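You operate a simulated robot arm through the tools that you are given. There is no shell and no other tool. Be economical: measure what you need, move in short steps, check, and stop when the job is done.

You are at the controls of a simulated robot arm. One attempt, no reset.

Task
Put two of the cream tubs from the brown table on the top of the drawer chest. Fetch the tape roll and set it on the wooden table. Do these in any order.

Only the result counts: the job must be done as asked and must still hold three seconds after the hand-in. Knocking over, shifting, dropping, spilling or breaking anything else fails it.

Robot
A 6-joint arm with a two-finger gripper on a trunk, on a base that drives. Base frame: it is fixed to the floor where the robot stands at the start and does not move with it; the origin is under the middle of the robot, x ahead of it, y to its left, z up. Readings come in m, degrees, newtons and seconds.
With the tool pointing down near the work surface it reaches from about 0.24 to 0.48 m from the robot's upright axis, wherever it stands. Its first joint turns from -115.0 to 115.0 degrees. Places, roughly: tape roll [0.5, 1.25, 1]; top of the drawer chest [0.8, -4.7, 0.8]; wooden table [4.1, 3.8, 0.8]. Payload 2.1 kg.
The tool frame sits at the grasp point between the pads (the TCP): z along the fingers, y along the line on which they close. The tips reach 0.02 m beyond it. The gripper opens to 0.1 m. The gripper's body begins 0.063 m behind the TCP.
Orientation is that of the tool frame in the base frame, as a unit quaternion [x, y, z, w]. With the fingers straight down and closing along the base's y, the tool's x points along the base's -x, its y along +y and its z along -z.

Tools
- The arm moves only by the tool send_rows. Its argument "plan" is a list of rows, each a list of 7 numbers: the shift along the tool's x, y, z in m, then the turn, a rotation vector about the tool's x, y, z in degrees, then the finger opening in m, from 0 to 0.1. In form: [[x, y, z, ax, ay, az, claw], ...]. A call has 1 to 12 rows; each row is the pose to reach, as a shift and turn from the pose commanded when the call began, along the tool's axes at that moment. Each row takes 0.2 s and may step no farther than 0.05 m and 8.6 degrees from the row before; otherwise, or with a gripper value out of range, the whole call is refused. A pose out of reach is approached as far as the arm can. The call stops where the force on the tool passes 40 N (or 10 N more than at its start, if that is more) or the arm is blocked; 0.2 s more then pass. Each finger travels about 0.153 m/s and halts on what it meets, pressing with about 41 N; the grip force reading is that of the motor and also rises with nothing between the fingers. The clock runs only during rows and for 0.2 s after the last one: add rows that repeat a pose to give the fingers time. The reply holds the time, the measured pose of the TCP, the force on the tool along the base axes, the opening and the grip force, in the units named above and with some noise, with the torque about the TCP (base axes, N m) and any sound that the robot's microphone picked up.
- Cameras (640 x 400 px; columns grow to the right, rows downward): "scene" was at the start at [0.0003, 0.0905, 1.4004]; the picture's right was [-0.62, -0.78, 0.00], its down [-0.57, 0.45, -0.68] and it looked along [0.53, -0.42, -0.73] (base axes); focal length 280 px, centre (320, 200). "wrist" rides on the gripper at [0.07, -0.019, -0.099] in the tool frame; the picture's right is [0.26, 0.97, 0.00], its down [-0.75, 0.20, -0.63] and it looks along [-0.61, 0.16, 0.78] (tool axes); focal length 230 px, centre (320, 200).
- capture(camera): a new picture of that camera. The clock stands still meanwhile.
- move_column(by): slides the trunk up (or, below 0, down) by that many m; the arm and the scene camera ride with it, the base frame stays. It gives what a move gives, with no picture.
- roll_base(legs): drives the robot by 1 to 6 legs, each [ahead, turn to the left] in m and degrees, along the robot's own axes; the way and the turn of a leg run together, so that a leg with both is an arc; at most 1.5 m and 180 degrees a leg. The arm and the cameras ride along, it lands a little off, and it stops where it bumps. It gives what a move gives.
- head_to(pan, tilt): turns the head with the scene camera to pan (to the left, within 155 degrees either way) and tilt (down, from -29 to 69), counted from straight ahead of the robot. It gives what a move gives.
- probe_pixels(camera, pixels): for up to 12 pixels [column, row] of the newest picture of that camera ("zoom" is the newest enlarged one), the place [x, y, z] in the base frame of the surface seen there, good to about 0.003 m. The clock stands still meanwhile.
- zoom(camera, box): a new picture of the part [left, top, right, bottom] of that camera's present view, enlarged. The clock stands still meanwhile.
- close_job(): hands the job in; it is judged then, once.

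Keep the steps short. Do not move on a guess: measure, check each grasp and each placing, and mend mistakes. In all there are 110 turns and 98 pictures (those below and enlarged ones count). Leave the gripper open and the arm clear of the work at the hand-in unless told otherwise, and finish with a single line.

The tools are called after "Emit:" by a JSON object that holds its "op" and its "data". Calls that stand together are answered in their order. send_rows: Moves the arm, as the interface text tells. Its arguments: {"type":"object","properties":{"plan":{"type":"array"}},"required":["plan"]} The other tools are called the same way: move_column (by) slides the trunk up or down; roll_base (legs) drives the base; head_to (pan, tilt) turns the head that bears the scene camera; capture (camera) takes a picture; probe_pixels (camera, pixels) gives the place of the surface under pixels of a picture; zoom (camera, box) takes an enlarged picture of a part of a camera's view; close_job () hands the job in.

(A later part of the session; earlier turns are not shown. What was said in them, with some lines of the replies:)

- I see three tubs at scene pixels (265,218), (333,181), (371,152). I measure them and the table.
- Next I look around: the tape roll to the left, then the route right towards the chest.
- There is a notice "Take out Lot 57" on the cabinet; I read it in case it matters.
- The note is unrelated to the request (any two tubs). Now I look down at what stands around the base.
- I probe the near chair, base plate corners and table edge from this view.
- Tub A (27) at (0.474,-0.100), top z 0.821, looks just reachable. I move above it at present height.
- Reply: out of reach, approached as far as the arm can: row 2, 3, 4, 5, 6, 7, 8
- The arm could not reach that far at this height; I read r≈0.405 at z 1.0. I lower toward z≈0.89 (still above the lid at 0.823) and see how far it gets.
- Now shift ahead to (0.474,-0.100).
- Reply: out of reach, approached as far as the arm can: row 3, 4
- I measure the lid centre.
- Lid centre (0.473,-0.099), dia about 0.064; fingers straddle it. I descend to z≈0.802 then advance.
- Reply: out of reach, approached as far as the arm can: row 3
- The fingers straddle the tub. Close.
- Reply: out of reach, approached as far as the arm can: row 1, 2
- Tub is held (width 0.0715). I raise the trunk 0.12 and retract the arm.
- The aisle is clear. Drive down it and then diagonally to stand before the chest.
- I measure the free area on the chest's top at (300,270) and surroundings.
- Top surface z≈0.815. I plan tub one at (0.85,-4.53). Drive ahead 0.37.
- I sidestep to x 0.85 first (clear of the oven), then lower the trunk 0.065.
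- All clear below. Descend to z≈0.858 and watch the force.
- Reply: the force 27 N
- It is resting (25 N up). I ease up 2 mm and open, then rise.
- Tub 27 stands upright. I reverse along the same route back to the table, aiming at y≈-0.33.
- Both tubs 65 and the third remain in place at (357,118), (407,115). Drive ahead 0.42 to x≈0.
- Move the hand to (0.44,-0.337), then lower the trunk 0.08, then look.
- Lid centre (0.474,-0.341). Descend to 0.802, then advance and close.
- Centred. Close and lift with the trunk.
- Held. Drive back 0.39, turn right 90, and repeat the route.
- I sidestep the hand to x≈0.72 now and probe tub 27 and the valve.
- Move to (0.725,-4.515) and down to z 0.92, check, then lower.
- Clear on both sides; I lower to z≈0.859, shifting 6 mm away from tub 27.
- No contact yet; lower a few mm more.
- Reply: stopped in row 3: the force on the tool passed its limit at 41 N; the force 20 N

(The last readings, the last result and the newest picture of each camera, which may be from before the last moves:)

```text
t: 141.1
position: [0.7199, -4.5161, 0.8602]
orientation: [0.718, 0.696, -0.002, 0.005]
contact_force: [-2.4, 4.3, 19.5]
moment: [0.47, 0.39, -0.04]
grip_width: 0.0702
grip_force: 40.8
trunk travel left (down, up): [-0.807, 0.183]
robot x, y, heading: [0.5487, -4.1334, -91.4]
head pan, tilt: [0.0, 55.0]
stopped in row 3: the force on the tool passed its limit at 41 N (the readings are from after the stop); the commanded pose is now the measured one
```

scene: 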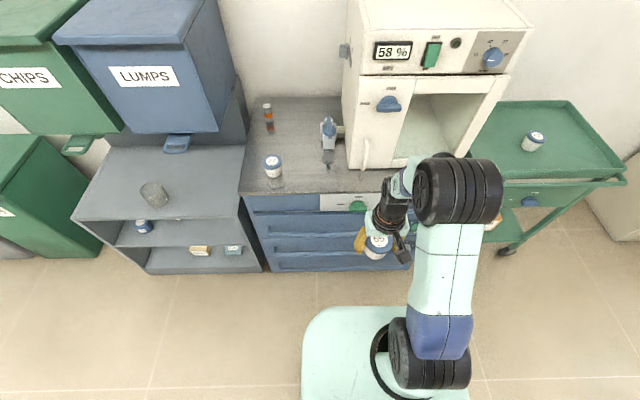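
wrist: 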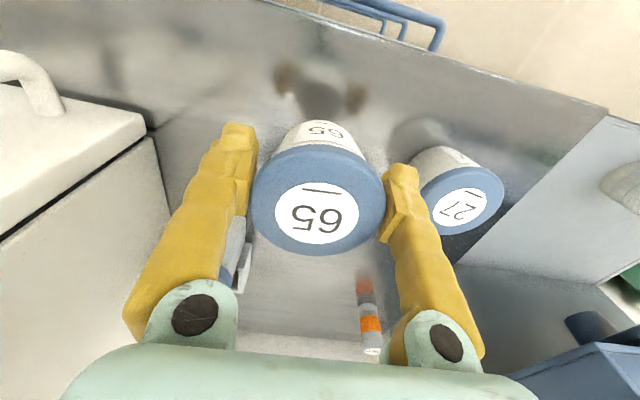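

Touching down now. Ease 1 mm, open to 0.088, rise and look.

Emit:
{"op": "send_rows", "data": {"plan": [[0, 0, -0.001, 0, 0, 0, 0.04], [0, 0, -0.001, 0, 0, 0, 0.088], [0, 0, -0.001, 0, 0, 0, 0.088], [0, 0, -0.001, 0, 0, 0, 0.088]]}}

Emit:
{"op": "send_rows", "data": {"plan": [[0, 0, -0.03, 0, 0, 0, 0.088], [0, 0, -0.07, 0, 0, 0, 0.088], [0, 0, -0.1, 0, 0, 0, 0.088], [0.04, 0, -0.11, 0, 0, 0, 0.1], [0.08, 0, -0.11, 0, 0, 0, 0.1], [0.12, 0, -0.11, 0, 0, 0, 0.1]]}}

Emit:
{"op": "capture", "data": {"camera": "wrist"}}

Emit:
{"op": "capture", "data": {"camera": "scene"}}

```text
t: 142.1
position: [0.7197, -4.5198, 0.8595]
orientation: [0.717, 0.697, -0.002, 0.003]
contact_force: [0.4, -0.4, -0.2]
moment: [-0.01, 0.0, 0.01]
grip_width: 0.0878
grip_force: 0.0
trunk travel left (down, up): [-0.807, 0.183]
robot x, y, heading: [0.5532, -4.1335, -91.8]
head pan, tilt: [0.0, 55.0]
```

```text
t: 143.5
position: [0.7235, -4.3973, 0.9705]
orientation: [0.717, 0.697, -0.002, 0.005]
contact_force: [0.0, 0.3, -0.3]
moment: [0.01, 0.04, 0.02]
grip_width: 0.1
grip_force: 0.1
trunk travel left (down, up): [-0.807, 0.183]
robot x, y, heading: [0.5545, -4.1345, -91.6]
head pan, tilt: [0.0, 55.0]
```

```text
67 pictures are left
```

wrist: 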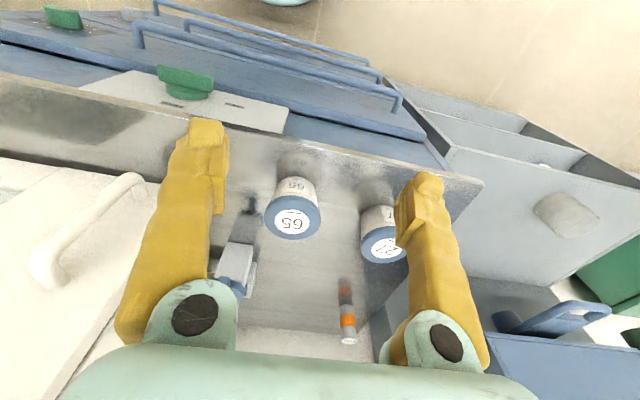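

```text
66 pictures are left
```

scene: 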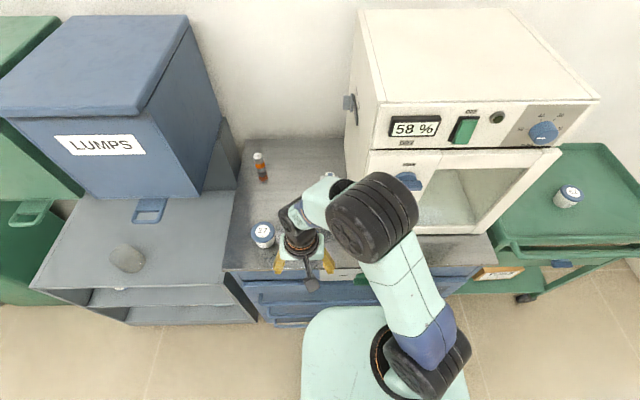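

Both tubs stand on the chest. Now reverse along the route for the tape roll.

Emit:
{"op": "roll_base", "data": {"legs": [[-0.33, 0], [0, 40], [-1.2, 0], [-0.35, 0], [0, -38]]}}

```text
t: 156.9
position: [-0.2209, -2.8414, 0.9706]
orientation: [0.706, 0.709, -0.001, 0.003]
contact_force: [-0.1, 1.0, 0.5]
moment: [0.02, 0.01, 0.03]
grip_width: 0.0999
grip_force: 0.1
trunk travel left (down, up): [-0.807, 0.183]
robot x, y, heading: [-0.3974, -2.5852, -89.8]
head pan, tilt: [0.0, 55.0]
```

Turn around in the open and drive forward up the aisle, then look toward the steel bench.

Emit:
{"op": "roll_base", "data": {"legs": [[0, -180], [1.2, 0], [1.2, 0]]}}

Emit:
{"op": "head_to", "data": {"pan": -10, "tilt": 38}}

Emit:
{"op": "capture", "data": {"camera": "scene"}}

```text
t: 176.1
position: [-0.6521, 0.0908, 0.9716]
orientation: [0.718, -0.696, -0.004, -0.002]
contact_force: [0.5, -0.3, -0.3]
moment: [0.0, -0.03, -0.02]
grip_width: 0.1002
grip_force: 0.0
trunk travel left (down, up): [-0.807, 0.183]
robot x, y, heading: [-0.4652, -0.1653, 91.7]
head pan, tilt: [0.0, 55.0]
```

```text
t: 176.9
position: [-0.6524, 0.0921, 0.9697]
orientation: [0.717, -0.697, -0.003, -0.002]
contact_force: [0.0, -1.0, -0.7]
moment: [-0.03, 0.0, 0.0]
grip_width: 0.1001
grip_force: 0.1
trunk travel left (down, up): [-0.807, 0.183]
robot x, y, heading: [-0.4653, -0.1624, 91.6]
head pan, tilt: [-10.0, 38.0]
```

```text
65 pictures are left
```

scene: 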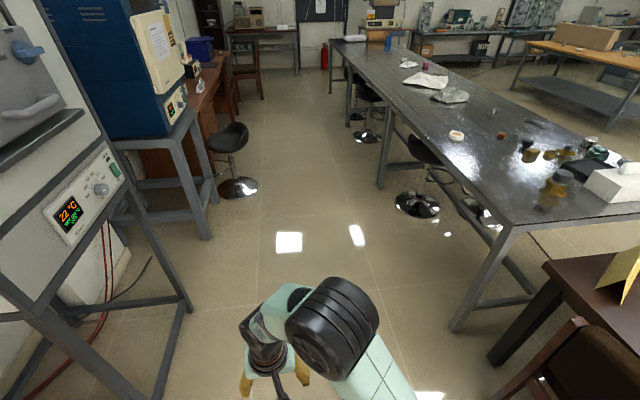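

Emit:
{"op": "probe_pixels", "data": {"camera": "scene", "pixels": [[457, 133], [457, 139], [514, 222], [390, 110], [456, 328], [378, 185], [190, 305], [210, 238], [420, 215], [440, 150], [395, 205], [258, 185]]}}

Emit:
{"op": "zoom", "data": {"camera": "scene", "box": [380, 80, 560, 220]}}

```text
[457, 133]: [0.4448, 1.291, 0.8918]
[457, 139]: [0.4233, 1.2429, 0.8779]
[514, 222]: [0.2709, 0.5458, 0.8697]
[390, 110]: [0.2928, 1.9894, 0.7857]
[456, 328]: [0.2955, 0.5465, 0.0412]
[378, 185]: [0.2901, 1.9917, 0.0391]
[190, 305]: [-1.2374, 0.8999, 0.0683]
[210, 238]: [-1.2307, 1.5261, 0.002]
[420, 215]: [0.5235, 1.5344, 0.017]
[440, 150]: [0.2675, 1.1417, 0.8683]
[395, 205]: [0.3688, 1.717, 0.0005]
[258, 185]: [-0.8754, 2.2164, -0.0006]
```

```text
2.86 times, centred on (470, 150) of scene
```

zoom: 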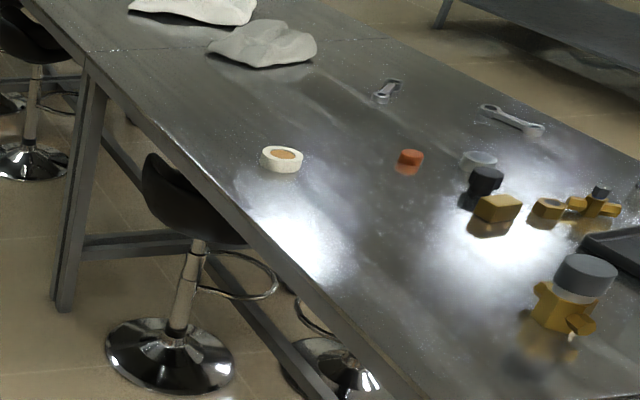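

Bench edge x≈0.27, top z≈0.868; tape roll about (0.43,1.26). Drive to y≈1.26 and turn to face it.

Emit:
{"op": "roll_base", "data": {"legs": [[1.42, 0], [0, -91.6]]}}

Emit:
{"op": "head_to", "data": {"pan": 5, "tilt": 45}}

Emit:
{"op": "capture", "data": {"camera": "scene"}}

```text
t: 187.7
position: [-0.2695, 1.4185, 0.9708]
orientation: [-0.015, 1.0, 0.001, 0.004]
contact_force: [0.3, -0.4, 0.3]
moment: [-0.01, 0.0, -0.01]
grip_width: 0.1003
grip_force: 0.0
trunk travel left (down, up): [-0.807, 0.183]
robot x, y, heading: [-0.5225, 1.2305, 1.7]
head pan, tilt: [-10.0, 38.0]
```

```text
t: 188.5
position: [-0.2691, 1.4176, 0.9707]
orientation: [-0.015, 1.0, 0.002, 0.003]
contact_force: [0.4, 1.2, -0.2]
moment: [-0.04, -0.01, 0.0]
grip_width: 0.1003
grip_force: 0.0
trunk travel left (down, up): [-0.807, 0.183]
robot x, y, heading: [-0.5237, 1.2345, 2.1]
head pan, tilt: [5.0, 45.0]
```

```text
63 pictures are left
```

scene: 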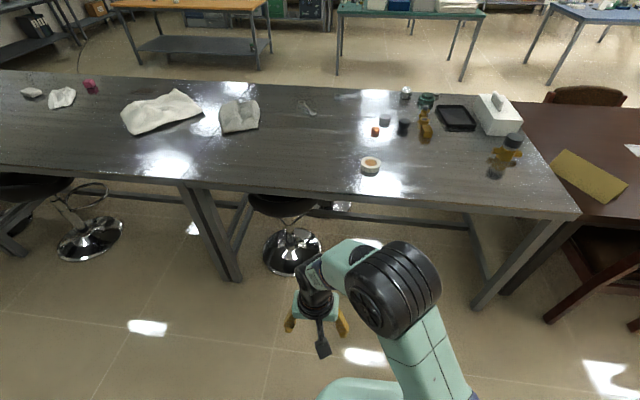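

Emit:
{"op": "probe_pixels", "data": {"camera": "scene", "pixels": [[371, 157], [361, 163], [382, 163], [371, 171], [371, 162], [180, 5], [265, 3], [160, 45], [268, 70], [60, 90], [340, 75], [460, 80]]}}

Emit:
{"op": "zoom", "data": {"camera": "scene", "box": [330, 140, 410, 190]}}

Emit:
{"op": "head_to", "data": {"pan": 45, "tilt": 18}}

Emit:
{"op": "capture", "data": {"camera": "scene"}}

```text
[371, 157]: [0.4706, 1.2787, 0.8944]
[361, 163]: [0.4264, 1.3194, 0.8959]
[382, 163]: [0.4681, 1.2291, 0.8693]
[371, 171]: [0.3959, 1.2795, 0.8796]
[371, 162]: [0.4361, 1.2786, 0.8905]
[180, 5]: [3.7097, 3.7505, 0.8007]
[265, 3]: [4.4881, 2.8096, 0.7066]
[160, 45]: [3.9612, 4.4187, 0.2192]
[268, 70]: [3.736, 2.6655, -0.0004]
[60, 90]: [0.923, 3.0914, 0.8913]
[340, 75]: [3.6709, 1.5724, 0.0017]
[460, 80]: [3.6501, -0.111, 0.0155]
```

```text
8.00 times, centred on (370, 165) of scene
```

zoom: 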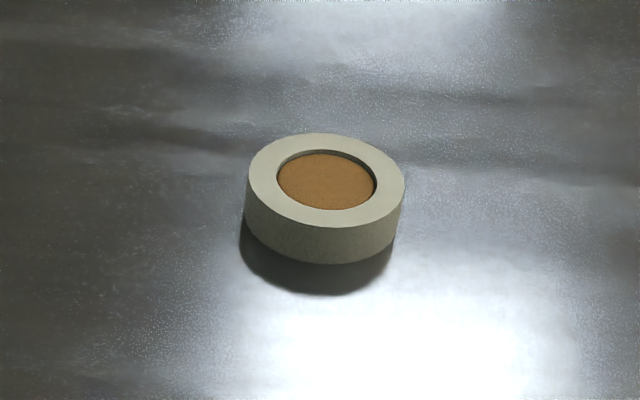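

```text
t: 189.6
position: [-0.2694, 1.4182, 0.9703]
orientation: [-0.015, 1.0, 0.0, 0.003]
contact_force: [-0.5, 0.1, 0.0]
moment: [0.02, 0.0, -0.02]
grip_width: 0.0999
grip_force: 0.1
trunk travel left (down, up): [-0.807, 0.183]
robot x, y, heading: [-0.5246, 1.2353, 1.7]
head pan, tilt: [45.0, 18.0]
```

```text
61 pictures are left
```

scene: 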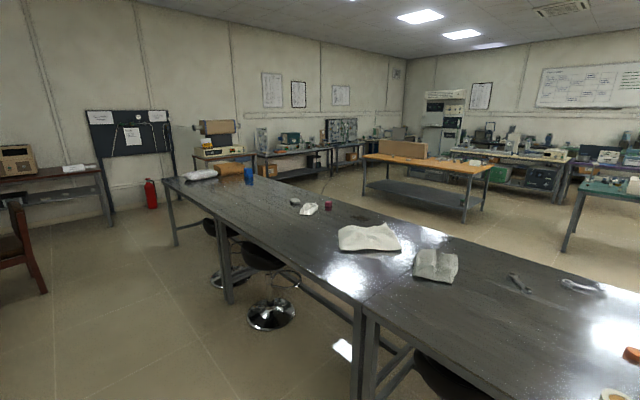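

Emit:
{"op": "probe_pixels", "data": {"camera": "scene", "pixels": [[164, 180], [177, 244], [250, 178], [255, 155], [340, 215], [290, 185], [111, 208], [155, 205], [365, 160], [490, 172], [365, 195], [465, 220]]}}

Emit:
{"op": "zoom", "data": {"camera": "scene", "box": [100, 110, 420, 260]}}

```text
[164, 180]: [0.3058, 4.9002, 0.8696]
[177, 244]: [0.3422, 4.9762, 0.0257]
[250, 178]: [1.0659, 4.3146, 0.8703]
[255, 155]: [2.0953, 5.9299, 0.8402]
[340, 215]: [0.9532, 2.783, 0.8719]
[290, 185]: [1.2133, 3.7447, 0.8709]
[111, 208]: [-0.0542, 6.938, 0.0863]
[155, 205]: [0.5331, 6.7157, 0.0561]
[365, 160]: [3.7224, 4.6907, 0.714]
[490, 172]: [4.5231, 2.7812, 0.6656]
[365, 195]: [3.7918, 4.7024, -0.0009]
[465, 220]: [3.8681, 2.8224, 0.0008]
```

```text
2.00 times, centred on (260, 185) of scene
```

zoom: 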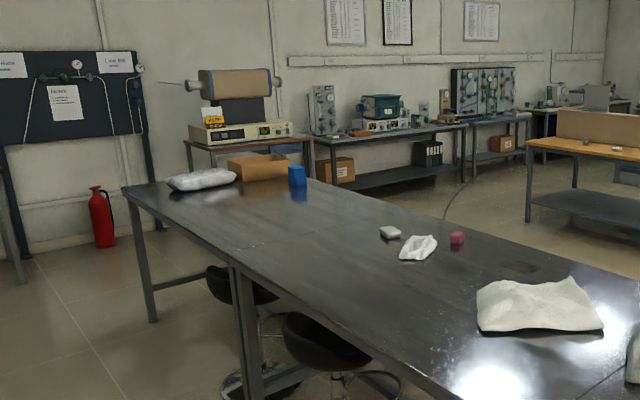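

Bench ends near y≈5.0, leaving a way round for later. First fetch the tape at (0.435,1.275): drive ahead 0.51.

Emit:
{"op": "roll_base", "data": {"legs": [[0.51, -1.8]]}}

```text
t: 192.5
position: [0.2405, 1.4158, 0.9714]
orientation: [0.002, 1.0, 0.0, 0.003]
contact_force: [0.4, 0.1, 0.4]
moment: [-0.02, 0.02, 0.02]
grip_width: 0.1002
grip_force: 0.1
trunk travel left (down, up): [-0.807, 0.183]
robot x, y, heading: [-0.0186, 1.237, -0.5]
head pan, tilt: [45.0, 18.0]
```

Emit:
{"op": "send_rows", "data": {"plan": [[-0.034, -0.028, 0, 0, 0, 0, 0.1], [-0.068, -0.056, 0, 0, 0, 0, 0.1], [-0.102, -0.084, 0, 0, 0, 0, 0.1], [-0.136, -0.112, 0, 0, 0, 0, 0.1], [-0.17, -0.14, 0, 0, 0, 0, 0.1], [-0.17, -0.14, 0, 0, 0, 0, 0.1]]}}

Emit:
{"op": "capture", "data": {"camera": "wrist"}}

```text
t: 193.9
position: [0.4105, 1.2771, 0.9711]
orientation: [0.003, 1.0, 0.001, 0.004]
contact_force: [-0.2, -0.7, -0.1]
moment: [-0.02, -0.04, -0.01]
grip_width: 0.0999
grip_force: 0.0
trunk travel left (down, up): [-0.807, 0.183]
robot x, y, heading: [-0.0234, 1.2441, -0.1]
head pan, tilt: [45.0, 18.0]
```

```text
59 pictures are left
```

wrist: 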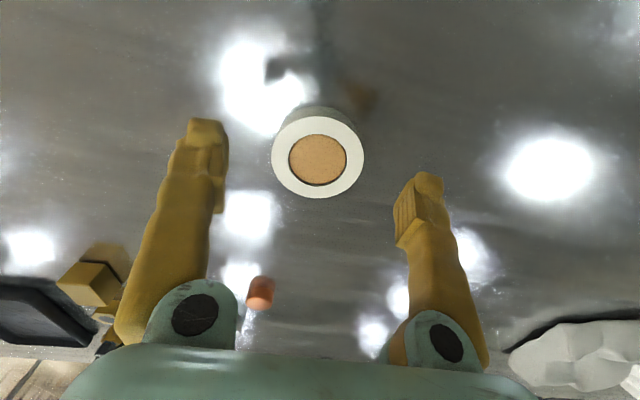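

Emit:
{"op": "probe_pixels", "data": {"camera": "wrist", "pixels": [[275, 153], [361, 155], [318, 126], [318, 193], [318, 188], [318, 131], [318, 158], [250, 180]]}}

```text
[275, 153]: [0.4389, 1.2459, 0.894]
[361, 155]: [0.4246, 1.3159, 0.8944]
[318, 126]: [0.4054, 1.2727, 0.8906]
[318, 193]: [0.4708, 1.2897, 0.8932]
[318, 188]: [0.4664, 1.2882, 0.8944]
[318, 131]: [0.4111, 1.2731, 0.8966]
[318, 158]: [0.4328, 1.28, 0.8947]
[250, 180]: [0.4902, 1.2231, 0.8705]
```

Tape centre (0.434,1.281), dia ≈0.075, top 0.894 over bench 0.870. Centre over it and lower to TCP z≈0.894.

Emit:
{"op": "send_rows", "data": {"plan": [[-0.024, 0.004, 0.02, 0, 0, 0, 0.1], [-0.024, 0.004, 0.05, 0, 0, 0, 0.1], [-0.024, 0.004, 0.07, 0, 0, 0, 0.1], [-0.024, 0.004, 0.077, 0, 0, 0, 0.1], [-0.024, 0.004, 0.077, 0, 0, 0, 0.1]]}}

Emit:
{"op": "capture", "data": {"camera": "wrist"}}

```text
t: 195.1
position: [0.4362, 1.279, 0.8939]
orientation: [0.003, 1.0, 0.001, 0.004]
contact_force: [0.3, 0.1, 0.4]
moment: [0.04, 0.04, -0.02]
grip_width: 0.1001
grip_force: 0.0
trunk travel left (down, up): [-0.807, 0.183]
robot x, y, heading: [-0.0215, 1.2418, -0.3]
head pan, tilt: [45.0, 18.0]
```

```text
58 pictures are left
```

wrist: 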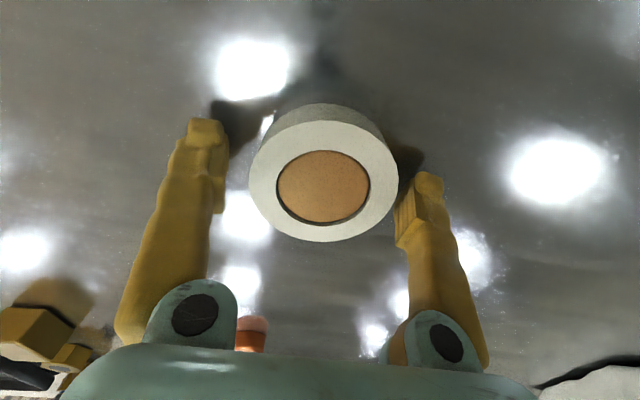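

Straddled well. Close and lift.

Emit:
{"op": "send_rows", "data": {"plan": [[0, 0, 0, 0, 0, 0, 0.04], [0, 0, 0, 0, 0, 0, 0.04], [0, 0, 0, 0, 0, 0, 0.04]]}}

Emit:
{"op": "send_rows", "data": {"plan": [[0, 0, -0.03, 0, 0, 0, 0.04], [0, 0, -0.06, 0, 0, 0, 0.04], [0.04, 0, -0.09, 0, 0, 0, 0.04], [0.08, 0, -0.12, 0, 0, 0, 0.04], [0.12, 0, -0.13, 0, 0, 0, 0.04], [0.14, 0, -0.13, 0, 0, 0, 0.04], [0.14, 0, -0.13, 0, 0, 0, 0.04]]}}

Emit:
{"op": "capture", "data": {"camera": "wrist"}}

```text
t: 195.9
position: [0.4358, 1.28, 0.8941]
orientation: [0.003, 1.0, 0.001, 0.003]
contact_force: [0.2, 0.2, 2.6]
moment: [0.12, -0.08, 0.01]
grip_width: 0.0785
grip_force: 41.0
trunk travel left (down, up): [-0.807, 0.183]
robot x, y, heading: [-0.0227, 1.2402, -0.4]
head pan, tilt: [45.0, 18.0]
```

```text
t: 197.5
position: [0.293, 1.2789, 1.023]
orientation: [0.002, 1.0, 0.001, 0.003]
contact_force: [0.5, 0.5, -1.0]
moment: [0.02, 0.02, -0.02]
grip_width: 0.0782
grip_force: 41.0
trunk travel left (down, up): [-0.807, 0.183]
robot x, y, heading: [-0.0226, 1.2432, -0.2]
head pan, tilt: [45.0, 18.0]
```

```text
57 pictures are left
```

wrist: 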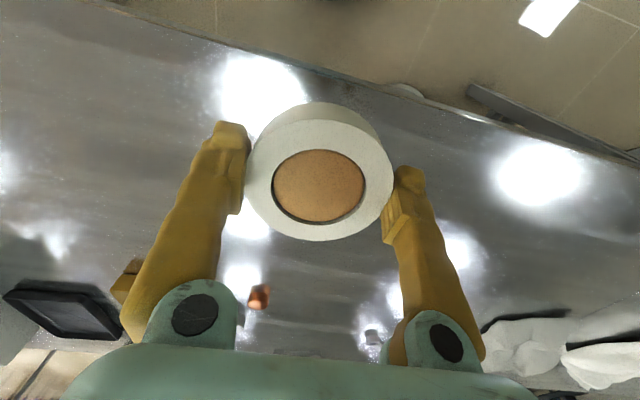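

Tape is held (0.078). Back off, turn left, drive up the aisle partway and look.

Emit:
{"op": "roll_base", "data": {"legs": [[-0.36, 0], [0, 90.3], [1.2, 0]]}}

Emit:
{"op": "head_to", "data": {"pan": -10, "tilt": 30}}

Emit:
{"op": "capture", "data": {"camera": "scene"}}

```text
t: 209.2
position: [-0.3521, 2.7457, 1.023]
orientation: [-0.691, 0.723, 0.003, 0.002]
contact_force: [0.1, 0.1, -0.5]
moment: [0.02, -0.01, -0.06]
grip_width: 0.0783
grip_force: 41.2
trunk travel left (down, up): [-0.807, 0.183]
robot x, y, heading: [-0.3252, 2.4289, 87.6]
head pan, tilt: [45.0, 18.0]
```

```text
t: 210.4
position: [-0.3529, 2.7462, 1.0236]
orientation: [-0.692, 0.722, 0.002, 0.002]
contact_force: [0.3, -0.3, -0.5]
moment: [-0.01, -0.04, -0.01]
grip_width: 0.0782
grip_force: 41.1
trunk travel left (down, up): [-0.807, 0.183]
robot x, y, heading: [-0.325, 2.4326, 87.4]
head pan, tilt: [-10.0, 30.0]
```

```text
56 pictures are left
```

scene: 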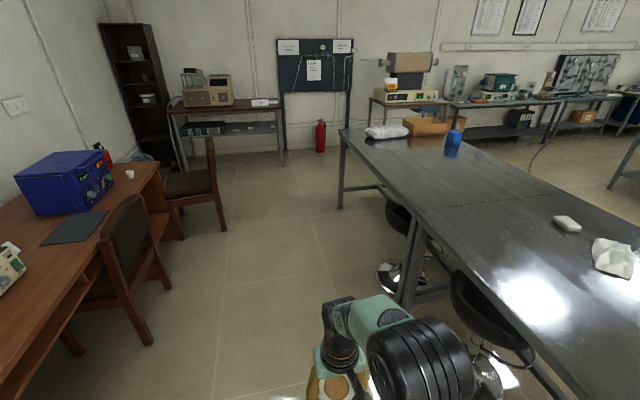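

Emit:
{"op": "probe_pixels", "data": {"camera": "scene", "pixels": [[340, 207], [321, 152], [285, 165], [372, 98], [450, 103], [450, 130], [225, 228], [150, 343], [170, 288], [460, 135], [528, 180], [550, 140]]}}

Emit:
{"op": "zoom", "data": {"camera": "scene", "box": [320, 60, 640, 220]}}

```text
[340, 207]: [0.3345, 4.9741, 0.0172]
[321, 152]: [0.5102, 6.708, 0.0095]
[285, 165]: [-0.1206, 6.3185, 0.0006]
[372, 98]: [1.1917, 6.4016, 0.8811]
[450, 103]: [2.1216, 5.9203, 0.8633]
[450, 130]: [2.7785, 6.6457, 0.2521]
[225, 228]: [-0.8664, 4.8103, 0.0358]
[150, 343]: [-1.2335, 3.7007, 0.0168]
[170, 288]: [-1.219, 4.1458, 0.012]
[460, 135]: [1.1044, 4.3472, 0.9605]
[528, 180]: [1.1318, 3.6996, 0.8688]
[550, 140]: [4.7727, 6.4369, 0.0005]
```

```text
2.00 times, centred on (480, 140) of scene
```

zoom: 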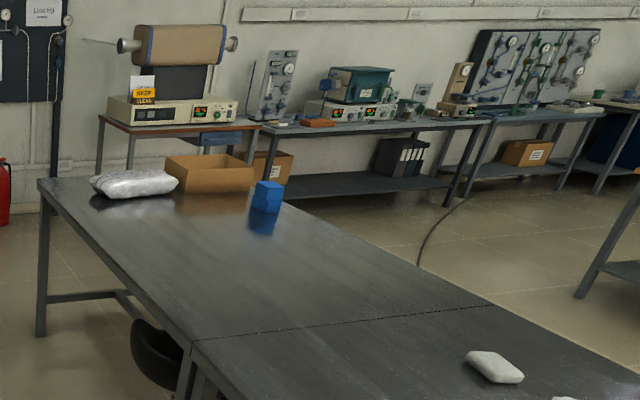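

The corridor between the bench end (y≈5.0) and the wall tables (y≈5.9) is passable along y≈5.45.

Emit:
{"op": "roll_base", "data": {"legs": [[1.5, 2.5], [1.5, 0], [0, -90]]}}

Emit:
{"op": "head_to", "data": {"pan": -5, "tilt": 35}}

Emit:
{"op": "capture", "data": {"camera": "scene"}}

```text
t: 228.5
position: [-0.0509, 5.4162, 1.0238]
orientation: [-0.012, 1.0, 0.001, 0.004]
contact_force: [-0.1, -0.1, -0.4]
moment: [0.0, -0.01, -0.03]
grip_width: 0.0776
grip_force: 41.3
trunk travel left (down, up): [-0.807, 0.183]
robot x, y, heading: [-0.3659, 5.3682, 1.4]
head pan, tilt: [-10.0, 30.0]
```

```text
t: 229.1
position: [-0.0508, 5.4166, 1.0232]
orientation: [-0.013, 1.0, 0.001, 0.004]
contact_force: [-0.6, 0.2, -0.7]
moment: [-0.02, -0.01, 0.02]
grip_width: 0.0778
grip_force: 41.2
trunk travel left (down, up): [-0.807, 0.183]
robot x, y, heading: [-0.3606, 5.3687, 1.3]
head pan, tilt: [-5.0, 35.0]
```

```text
54 pictures are left
```

scene: 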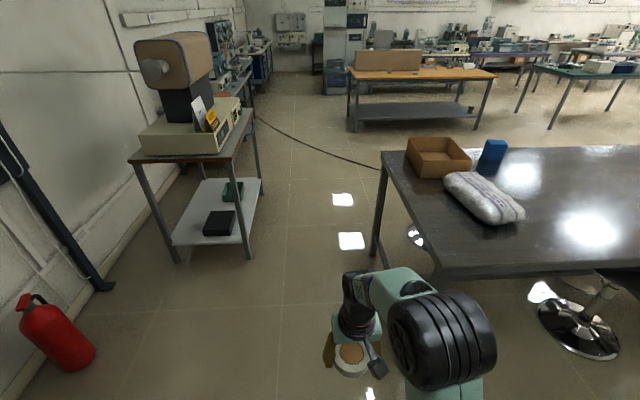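

Emit:
{"op": "probe_pixels", "data": {"camera": "scene", "pixels": [[378, 255], [250, 257], [262, 190], [380, 270], [320, 150], [265, 120], [365, 165], [382, 157], [350, 130], [352, 88], [270, 125], [420, 240]]}}

Emit:
{"op": "zoom", "data": {"camera": "scene", "box": [230, 40, 510, 200]}}

```text
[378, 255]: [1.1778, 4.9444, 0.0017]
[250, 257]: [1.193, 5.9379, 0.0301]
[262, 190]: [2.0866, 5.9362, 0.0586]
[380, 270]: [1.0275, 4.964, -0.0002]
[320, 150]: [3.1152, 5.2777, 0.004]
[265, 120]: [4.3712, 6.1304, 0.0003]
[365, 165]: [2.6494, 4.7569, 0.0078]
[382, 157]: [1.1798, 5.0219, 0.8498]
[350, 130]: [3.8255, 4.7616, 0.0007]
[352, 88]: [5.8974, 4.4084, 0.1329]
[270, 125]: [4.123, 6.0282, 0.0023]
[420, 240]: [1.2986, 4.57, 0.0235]
```

```text
2.29 times, centred on (370, 120) of scene
```

zoom: 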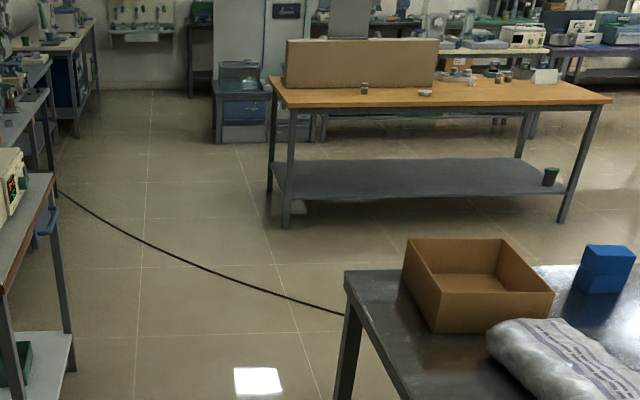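

A thin cable lies on the floor from (4.3,6.1) via (3.1,5.28), (2.65,4.76) and on behind the bench. I drive to the bench end (before the cable) to see where it goes.

Emit:
{"op": "roll_base", "data": {"legs": [[1.45, 0]]}}

Emit:
{"op": "head_to", "data": {"pan": -35, "tilt": 30}}

Emit:
{"op": "capture", "data": {"camera": "scene"}}

```text
t: 236.4
position: [1.4185, 5.465, 1.023]
orientation: [-0.018, 1.0, 0.0, 0.004]
contact_force: [0.4, -0.3, -0.3]
moment: [-0.01, 0.01, -0.02]
grip_width: 0.0774
grip_force: 41.1
trunk travel left (down, up): [-0.807, 0.183]
robot x, y, heading: [1.1068, 5.4155, 2.3]
head pan, tilt: [-5.0, 35.0]
```

```text
t: 237.4
position: [1.4194, 5.4661, 1.0233]
orientation: [-0.018, 1.0, 0.001, 0.004]
contact_force: [-0.4, 0.7, -1.7]
moment: [0.0, 0.03, 0.01]
grip_width: 0.0774
grip_force: 40.8
trunk travel left (down, up): [-0.807, 0.183]
robot x, y, heading: [1.1051, 5.4144, 2.2]
head pan, tilt: [-35.0, 30.0]
```

```text
52 pictures are left
```

scene: 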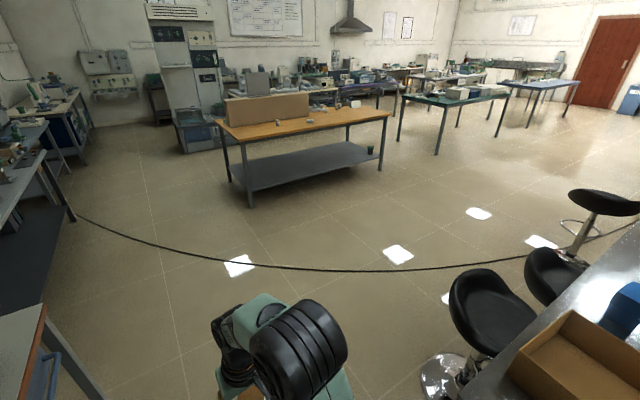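

The cable seems to close off this side from wall to bench. I check its far end.

Emit:
{"op": "head_to", "data": {"pan": -60, "tilt": 28}}

Emit:
{"op": "capture", "data": {"camera": "scene"}}

Emit:
{"op": "probe_pixels", "data": {"camera": "scene", "pixels": [[320, 238], [400, 215], [440, 190], [200, 120], [300, 120], [330, 120], [230, 85], [270, 110], [500, 130], [450, 140], [380, 140]]}}

```text
t: 238.3
position: [1.4191, 5.4645, 1.0221]
orientation: [-0.018, 1.0, 0.001, 0.003]
contact_force: [-0.1, 0.5, -0.2]
moment: [0.0, 0.03, 0.02]
grip_width: 0.0773
grip_force: 41.1
trunk travel left (down, up): [-0.807, 0.183]
robot x, y, heading: [1.1064, 5.4163, 1.8]
head pan, tilt: [-60.0, 28.0]
```

```text
51 pictures are left
```

scene: 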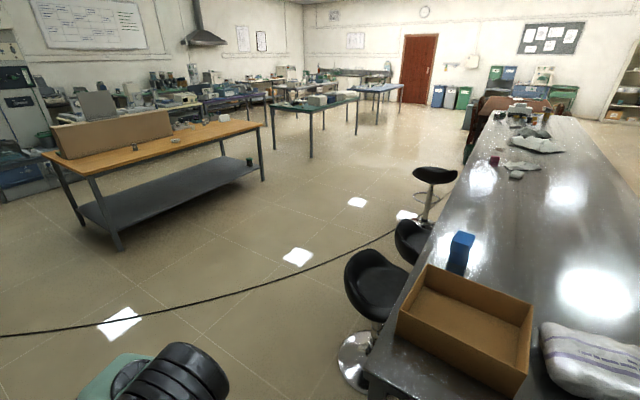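

```text
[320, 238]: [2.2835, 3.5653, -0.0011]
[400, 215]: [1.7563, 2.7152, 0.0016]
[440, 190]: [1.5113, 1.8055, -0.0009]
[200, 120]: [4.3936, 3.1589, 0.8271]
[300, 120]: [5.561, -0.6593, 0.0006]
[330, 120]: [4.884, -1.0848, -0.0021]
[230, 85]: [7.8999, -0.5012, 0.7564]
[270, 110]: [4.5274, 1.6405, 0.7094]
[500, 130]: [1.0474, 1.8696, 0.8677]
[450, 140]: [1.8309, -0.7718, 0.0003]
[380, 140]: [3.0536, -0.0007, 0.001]
```

The cable runs from the wall tables to the bench near (1.5,2.4), so I won't drive over it; I go round by the south of the brown table instead. Reverse out first.

Emit:
{"op": "roll_base", "data": {"legs": [[-1.47, 0], [0, -92], [1.4, 0], [1.4, 0]]}}

```text
t: 262.7
position: [-0.281, 2.233, 1.0229]
orientation: [0.695, 0.719, -0.002, 0.003]
contact_force: [0.2, -0.2, 0.4]
moment: [0.0, -0.03, 0.02]
grip_width: 0.0773
grip_force: 41.1
trunk travel left (down, up): [-0.807, 0.183]
robot x, y, heading: [-0.3309, 2.5456, -88.2]
head pan, tilt: [-60.0, 28.0]
```

Emit:
{"op": "roll_base", "data": {"legs": [[1.4, -3], [1.4, 0], [1.4, 0], [1.1, 0], [0, 91]]}}

Emit:
{"op": "head_to", "data": {"pan": 5, "tilt": 30}}

Emit:
{"op": "capture", "data": {"camera": "scene"}}

```text
t: 292.0
position: [-0.0356, -2.7006, 1.0239]
orientation: [-0.023, 1.0, 0.0, 0.004]
contact_force: [0.4, -0.5, -1.0]
moment: [0.01, -0.02, 0.02]
grip_width: 0.0767
grip_force: 41.1
trunk travel left (down, up): [-0.807, 0.183]
robot x, y, heading: [-0.3468, -2.7587, 2.6]
head pan, tilt: [-60.0, 28.0]
```

```text
t: 293.4
position: [-0.0358, -2.7018, 1.023]
orientation: [-0.023, 1.0, 0.0, 0.002]
contact_force: [-0.2, 0.4, -0.5]
moment: [-0.01, -0.04, 0.01]
grip_width: 0.0772
grip_force: 41.3
trunk travel left (down, up): [-0.807, 0.183]
robot x, y, heading: [-0.3478, -2.7536, 2.6]
head pan, tilt: [5.0, 30.0]
```

```text
50 pictures are left
```

scene: 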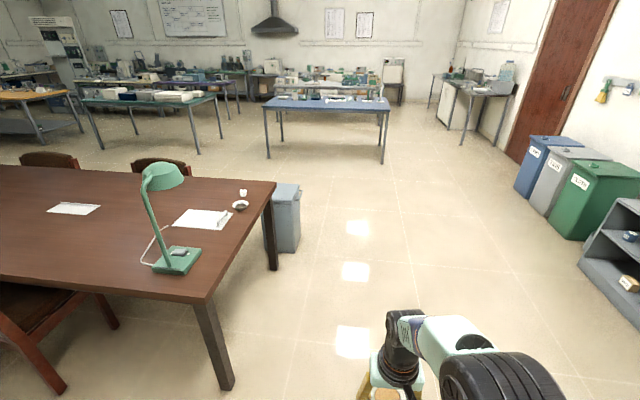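

Emit:
{"op": "probe_pixels", "data": {"camera": "scene", "pixels": [[228, 390], [278, 270], [290, 252], [300, 200], [268, 158], [383, 163], [590, 265], [160, 168], [197, 152], [520, 190], [103, 148]]}}

```text
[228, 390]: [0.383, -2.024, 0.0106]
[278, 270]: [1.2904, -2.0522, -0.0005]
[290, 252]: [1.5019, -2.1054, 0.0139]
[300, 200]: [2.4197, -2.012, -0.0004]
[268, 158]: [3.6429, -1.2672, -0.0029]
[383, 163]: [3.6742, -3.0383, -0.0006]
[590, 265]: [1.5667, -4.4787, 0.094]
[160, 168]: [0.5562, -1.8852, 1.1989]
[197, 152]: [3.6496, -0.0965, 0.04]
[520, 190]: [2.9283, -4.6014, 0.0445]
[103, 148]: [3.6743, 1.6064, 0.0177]
```

Clear lane at y≈-2.75; waste bin at (1.5,-2.1) stays 0.5 m off. Drive to x≈2.65 and turn north.

Emit:
{"op": "roll_base", "data": {"legs": [[1.5, -2], [1.5, 0], [0, 89.5]]}}

Emit:
{"op": "head_to", "data": {"pan": 0, "tilt": 28}}

Emit:
{"op": "capture", "data": {"camera": "scene"}}

```text
t: 311.7
position: [2.6587, -2.4602, 1.0231]
orientation: [-0.686, 0.728, 0.002, 0.002]
contact_force: [-0.7, 0.8, -0.9]
moment: [0.02, -0.03, 0.02]
grip_width: 0.077
grip_force: 40.8
trunk travel left (down, up): [-0.807, 0.183]
robot x, y, heading: [2.6811, -2.7743, 86.5]
head pan, tilt: [5.0, 30.0]
```

```text
t: 312.4
position: [2.6585, -2.4591, 1.0232]
orientation: [-0.686, 0.728, 0.003, 0.002]
contact_force: [0.7, -0.2, -0.3]
moment: [-0.01, -0.03, 0.02]
grip_width: 0.0769
grip_force: 40.8
trunk travel left (down, up): [-0.807, 0.183]
robot x, y, heading: [2.6773, -2.7792, 86.5]
head pan, tilt: [0.0, 28.0]
```

```text
49 pictures are left
```

scene: 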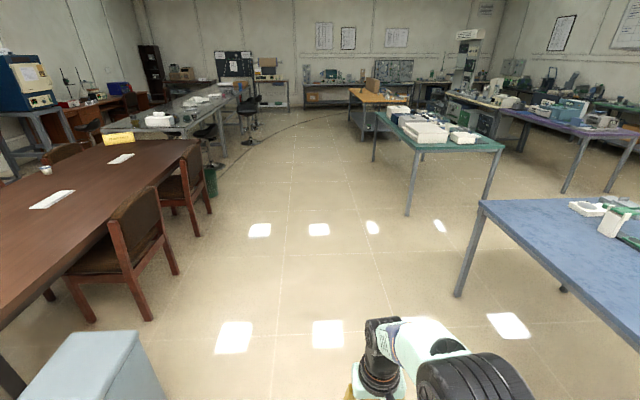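

Lane is clear at x≈2.68. Drive north to y≈2.2.

Emit:
{"op": "roll_base", "data": {"legs": [[1.3, 4], [1.3, 0], [1.2, 0], [1.2, 0]]}}

Emit:
{"op": "head_to", "data": {"pan": -35, "tilt": 35}}

Emit:
{"op": "capture", "data": {"camera": "scene"}}

```text
t: 336.5
position: [2.8074, 2.5527, 1.0239]
orientation: [-0.705, 0.709, 0.003, 0.001]
contact_force: [0.0, 0.3, -0.8]
moment: [0.01, -0.01, 0.0]
grip_width: 0.0769
grip_force: 40.5
trunk travel left (down, up): [-0.807, 0.183]
robot x, y, heading: [2.8457, 2.24, 89.7]
head pan, tilt: [0.0, 28.0]
```

```text
t: 337.5
position: [2.8053, 2.553, 1.0221]
orientation: [-0.705, 0.709, 0.003, 0.003]
contact_force: [1.1, 0.4, -0.3]
moment: [-0.01, -0.02, 0.03]
grip_width: 0.0769
grip_force: 41.0
trunk travel left (down, up): [-0.807, 0.183]
robot x, y, heading: [2.8464, 2.2391, 89.9]
head pan, tilt: [-35.0, 35.0]
```

```text
48 pictures are left
```

scene: 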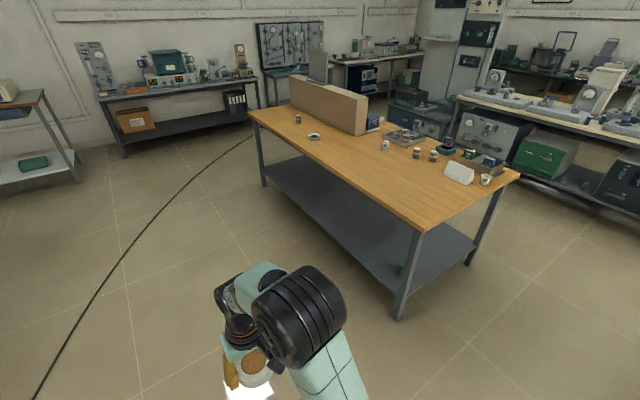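

Emit:
{"op": "probe_pixels", "data": {"camera": "scene", "pixels": [[418, 230], [250, 115], [340, 160], [370, 185], [387, 172], [314, 137], [400, 318], [263, 185], [60, 360], [120, 262], [170, 205], [460, 178]]}}

Emit:
{"op": "zoom", "data": {"camera": "scene", "box": [240, 60, 540, 240]}}

```text
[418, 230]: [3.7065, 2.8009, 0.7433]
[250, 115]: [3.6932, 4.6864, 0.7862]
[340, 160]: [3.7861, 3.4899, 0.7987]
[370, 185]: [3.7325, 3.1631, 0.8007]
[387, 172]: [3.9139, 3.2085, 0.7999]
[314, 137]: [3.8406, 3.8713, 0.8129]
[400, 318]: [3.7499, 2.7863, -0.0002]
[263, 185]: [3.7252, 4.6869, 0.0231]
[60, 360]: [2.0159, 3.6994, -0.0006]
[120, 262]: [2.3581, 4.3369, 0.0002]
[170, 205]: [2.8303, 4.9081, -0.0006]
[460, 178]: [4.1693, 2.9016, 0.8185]
```

```text
2.13 times, centred on (390, 150) of scene
```

zoom: 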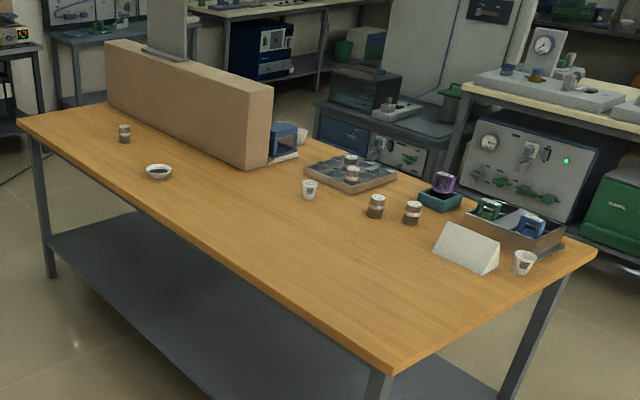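

Free area around (3.84,3.25), z 0.80. Drive to y≈3.23, turn right to face the table, and approach.

Emit:
{"op": "roll_base", "data": {"legs": [[1.0, 0], [0, -90], [0.5, 0]]}}

Emit:
{"op": "head_to", "data": {"pan": 0, "tilt": 50}}

Emit:
{"op": "capture", "data": {"camera": "scene"}}

```text
t: 349.0
position: [3.6684, 3.2873, 1.024]
orientation: [-0.001, 1.0, 0.001, 0.003]
contact_force: [0.0, -0.1, -0.7]
moment: [-0.01, 0.0, 0.03]
grip_width: 0.077
grip_force: 40.7
trunk travel left (down, up): [-0.807, 0.183]
robot x, y, heading: [3.3556, 3.2416, -0.1]
head pan, tilt: [-35.0, 35.0]
```

```text
t: 350.0
position: [3.6683, 3.2887, 1.0227]
orientation: [-0.001, 1.0, 0.001, 0.003]
contact_force: [-1.0, 0.6, -1.4]
moment: [-0.03, 0.0, 0.0]
grip_width: 0.0771
grip_force: 40.7
trunk travel left (down, up): [-0.807, 0.183]
robot x, y, heading: [3.3581, 3.2465, 0.0]
head pan, tilt: [0.0, 50.0]
```

```text
46 pictures are left
```

scene: 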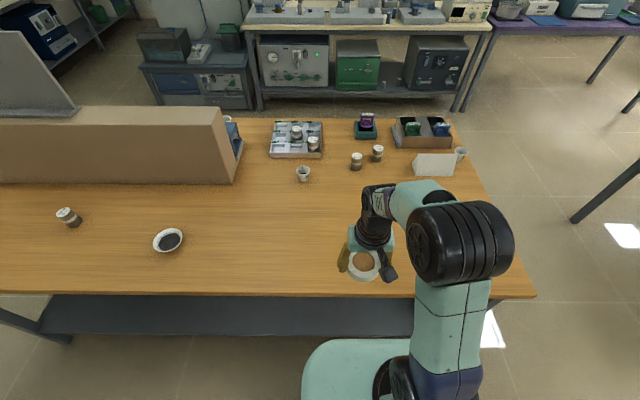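

Front area is free. Advance 0.08, extend 0.09, lower the trunk 0.12.

Emit:
{"op": "roll_base", "data": {"legs": [[0.08, 0]]}}

Emit:
{"op": "send_rows", "data": {"plan": [[-0.03, 0, 0.02, 0, 0, 0, 0.04], [-0.06, 0, 0.04, 0, 0, 0, 0.04], [-0.09, 0, 0.05, 0, 0, 0, 0.04], [-0.09, 0, 0.05, 0, 0, 0, 0.04]]}}

Emit:
{"op": "move_column", "data": {"by": -0.11}}

Emit:
{"op": "capture", "data": {"camera": "wrist"}}

```text
t: 351.1
position: [3.7362, 3.2904, 1.0276]
orientation: [-0.002, 1.0, 0.001, 0.01]
contact_force: [-0.1, -0.4, -0.6]
moment: [0.02, -0.05, 0.0]
grip_width: 0.0769
grip_force: 41.1
trunk travel left (down, up): [-0.807, 0.183]
robot x, y, heading: [3.433, 3.2479, -0.0]
head pan, tilt: [0.0, 50.0]
```

```text
t: 352.1
position: [3.8363, 3.2905, 0.9734]
orientation: [-0.002, 1.0, 0.001, 0.004]
contact_force: [0.3, -0.7, 0.6]
moment: [0.01, -0.01, 0.01]
grip_width: 0.0768
grip_force: 40.9
trunk travel left (down, up): [-0.807, 0.183]
robot x, y, heading: [3.4358, 3.2473, -0.0]
head pan, tilt: [0.0, 50.0]
```

```text
t: 353.5
position: [3.8371, 3.2906, 0.8632]
orientation: [-0.002, 1.0, 0.001, 0.004]
contact_force: [-0.6, 0.3, -0.1]
moment: [0.0, 0.01, 0.0]
grip_width: 0.0768
grip_force: 41.5
trunk travel left (down, up): [-0.697, 0.293]
robot x, y, heading: [3.4345, 3.2481, 0.4]
head pan, tilt: [0.0, 50.0]
```

```text
45 pictures are left
```

wrist: 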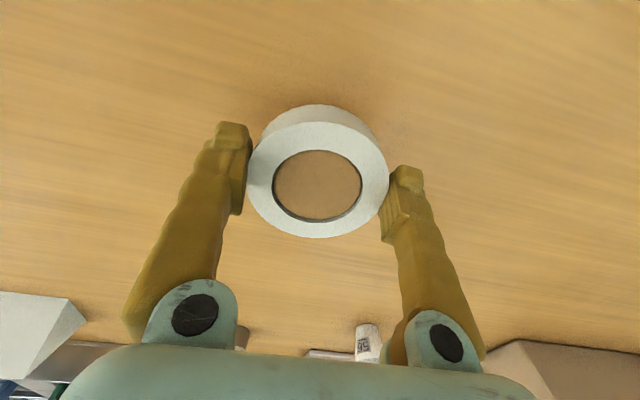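

Clear wood below. Lower to z≈0.826 gently.

Emit:
{"op": "send_rows", "data": {"plan": [[0, 0, 0.02, 0, 0, 0, 0.04], [0, 0, 0.032, 0, 0, 0, 0.04], [0, 0, 0.037, 0, 0, 0, 0.04], [0, 0, 0.037, 0, 0, 0, 0.04]]}}

```text
t: 354.5
position: [3.8362, 3.2888, 0.8292]
orientation: [-0.002, 1.0, 0.003, 0.008]
contact_force: [4.9, -1.1, 22.6]
moment: [0.02, 0.18, -0.02]
grip_width: 0.0769
grip_force: 41.1
trunk travel left (down, up): [-0.697, 0.293]
robot x, y, heading: [3.4343, 3.2492, 0.3]
head pan, tilt: [0.0, 50.0]
```

Contact at 22 N. Ease up 2 mm, open, rise and check.

Emit:
{"op": "send_rows", "data": {"plan": [[0, 0, -0.002, 0, 0, 0, 0.04], [0, 0, -0.002, 0, 0, 0, 0.1], [0, 0, -0.002, 0, 0, 0, 0.1], [0, 0, -0.002, 0, 0, 0, 0.1]]}}

Emit:
{"op": "send_rows", "data": {"plan": [[0, 0, -0.03, 0, 0, 0, 0.1], [0, 0, -0.07, 0, 0, 0, 0.1], [0, 0, -0.11, 0, 0, 0, 0.1], [0.04, 0, -0.13, 0, 0, 0, 0.1], [0.08, 0, -0.13, 0, 0, 0, 0.1], [0.12, 0, -0.13, 0, 0, 0, 0.1]]}}

Emit:
{"op": "roll_base", "data": {"legs": [[-0.3, 0]]}}

Emit:
{"op": "capture", "data": {"camera": "scene"}}

```text
t: 355.5
position: [3.8369, 3.2885, 0.8297]
orientation: [-0.003, 1.0, 0.0, 0.005]
contact_force: [0.3, -0.3, 0.2]
moment: [0.02, -0.02, -0.02]
grip_width: 0.0999
grip_force: 0.1
trunk travel left (down, up): [-0.697, 0.293]
robot x, y, heading: [3.4348, 3.2479, 0.3]
head pan, tilt: [0.0, 50.0]
```

```text
t: 356.9
position: [3.7152, 3.2896, 0.9574]
orientation: [-0.003, 1.0, 0.0, 0.005]
contact_force: [-0.3, -0.7, 0.4]
moment: [0.02, -0.01, 0.02]
grip_width: 0.1
grip_force: 0.1
trunk travel left (down, up): [-0.697, 0.293]
robot x, y, heading: [3.4328, 3.2457, 0.3]
head pan, tilt: [0.0, 50.0]
```

```text
t: 359.0
position: [3.4153, 3.2877, 0.96]
orientation: [-0.001, 1.0, 0.0, 0.005]
contact_force: [-0.5, -0.5, 0.3]
moment: [0.0, 0.01, -0.02]
grip_width: 0.1001
grip_force: 0.1
trunk travel left (down, up): [-0.697, 0.293]
robot x, y, heading: [3.1357, 3.2469, 0.4]
head pan, tilt: [0.0, 50.0]
```

```text
44 pictures are left
```

scene: 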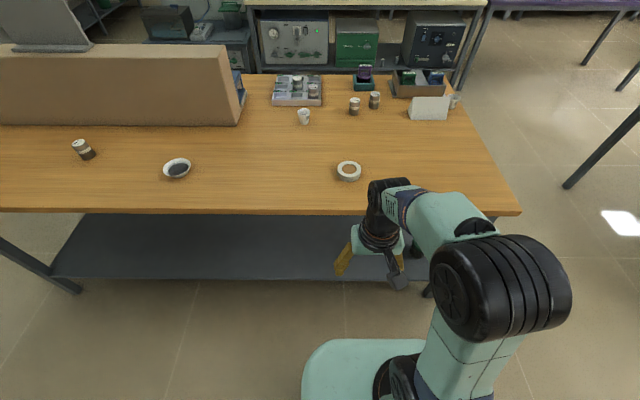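

The tape roll lies flat on the wooden table at (349,171), both tubs stand on the chest, and the arm is clear with the gripper open. I hand in.

Emit:
{"op": "close_job", "data": {}}

```text
The job is handed in.
```

Done: tubs 27 and 65 are standing on top of the drawer chest, and the tape roll is lying flat on the wooden table.
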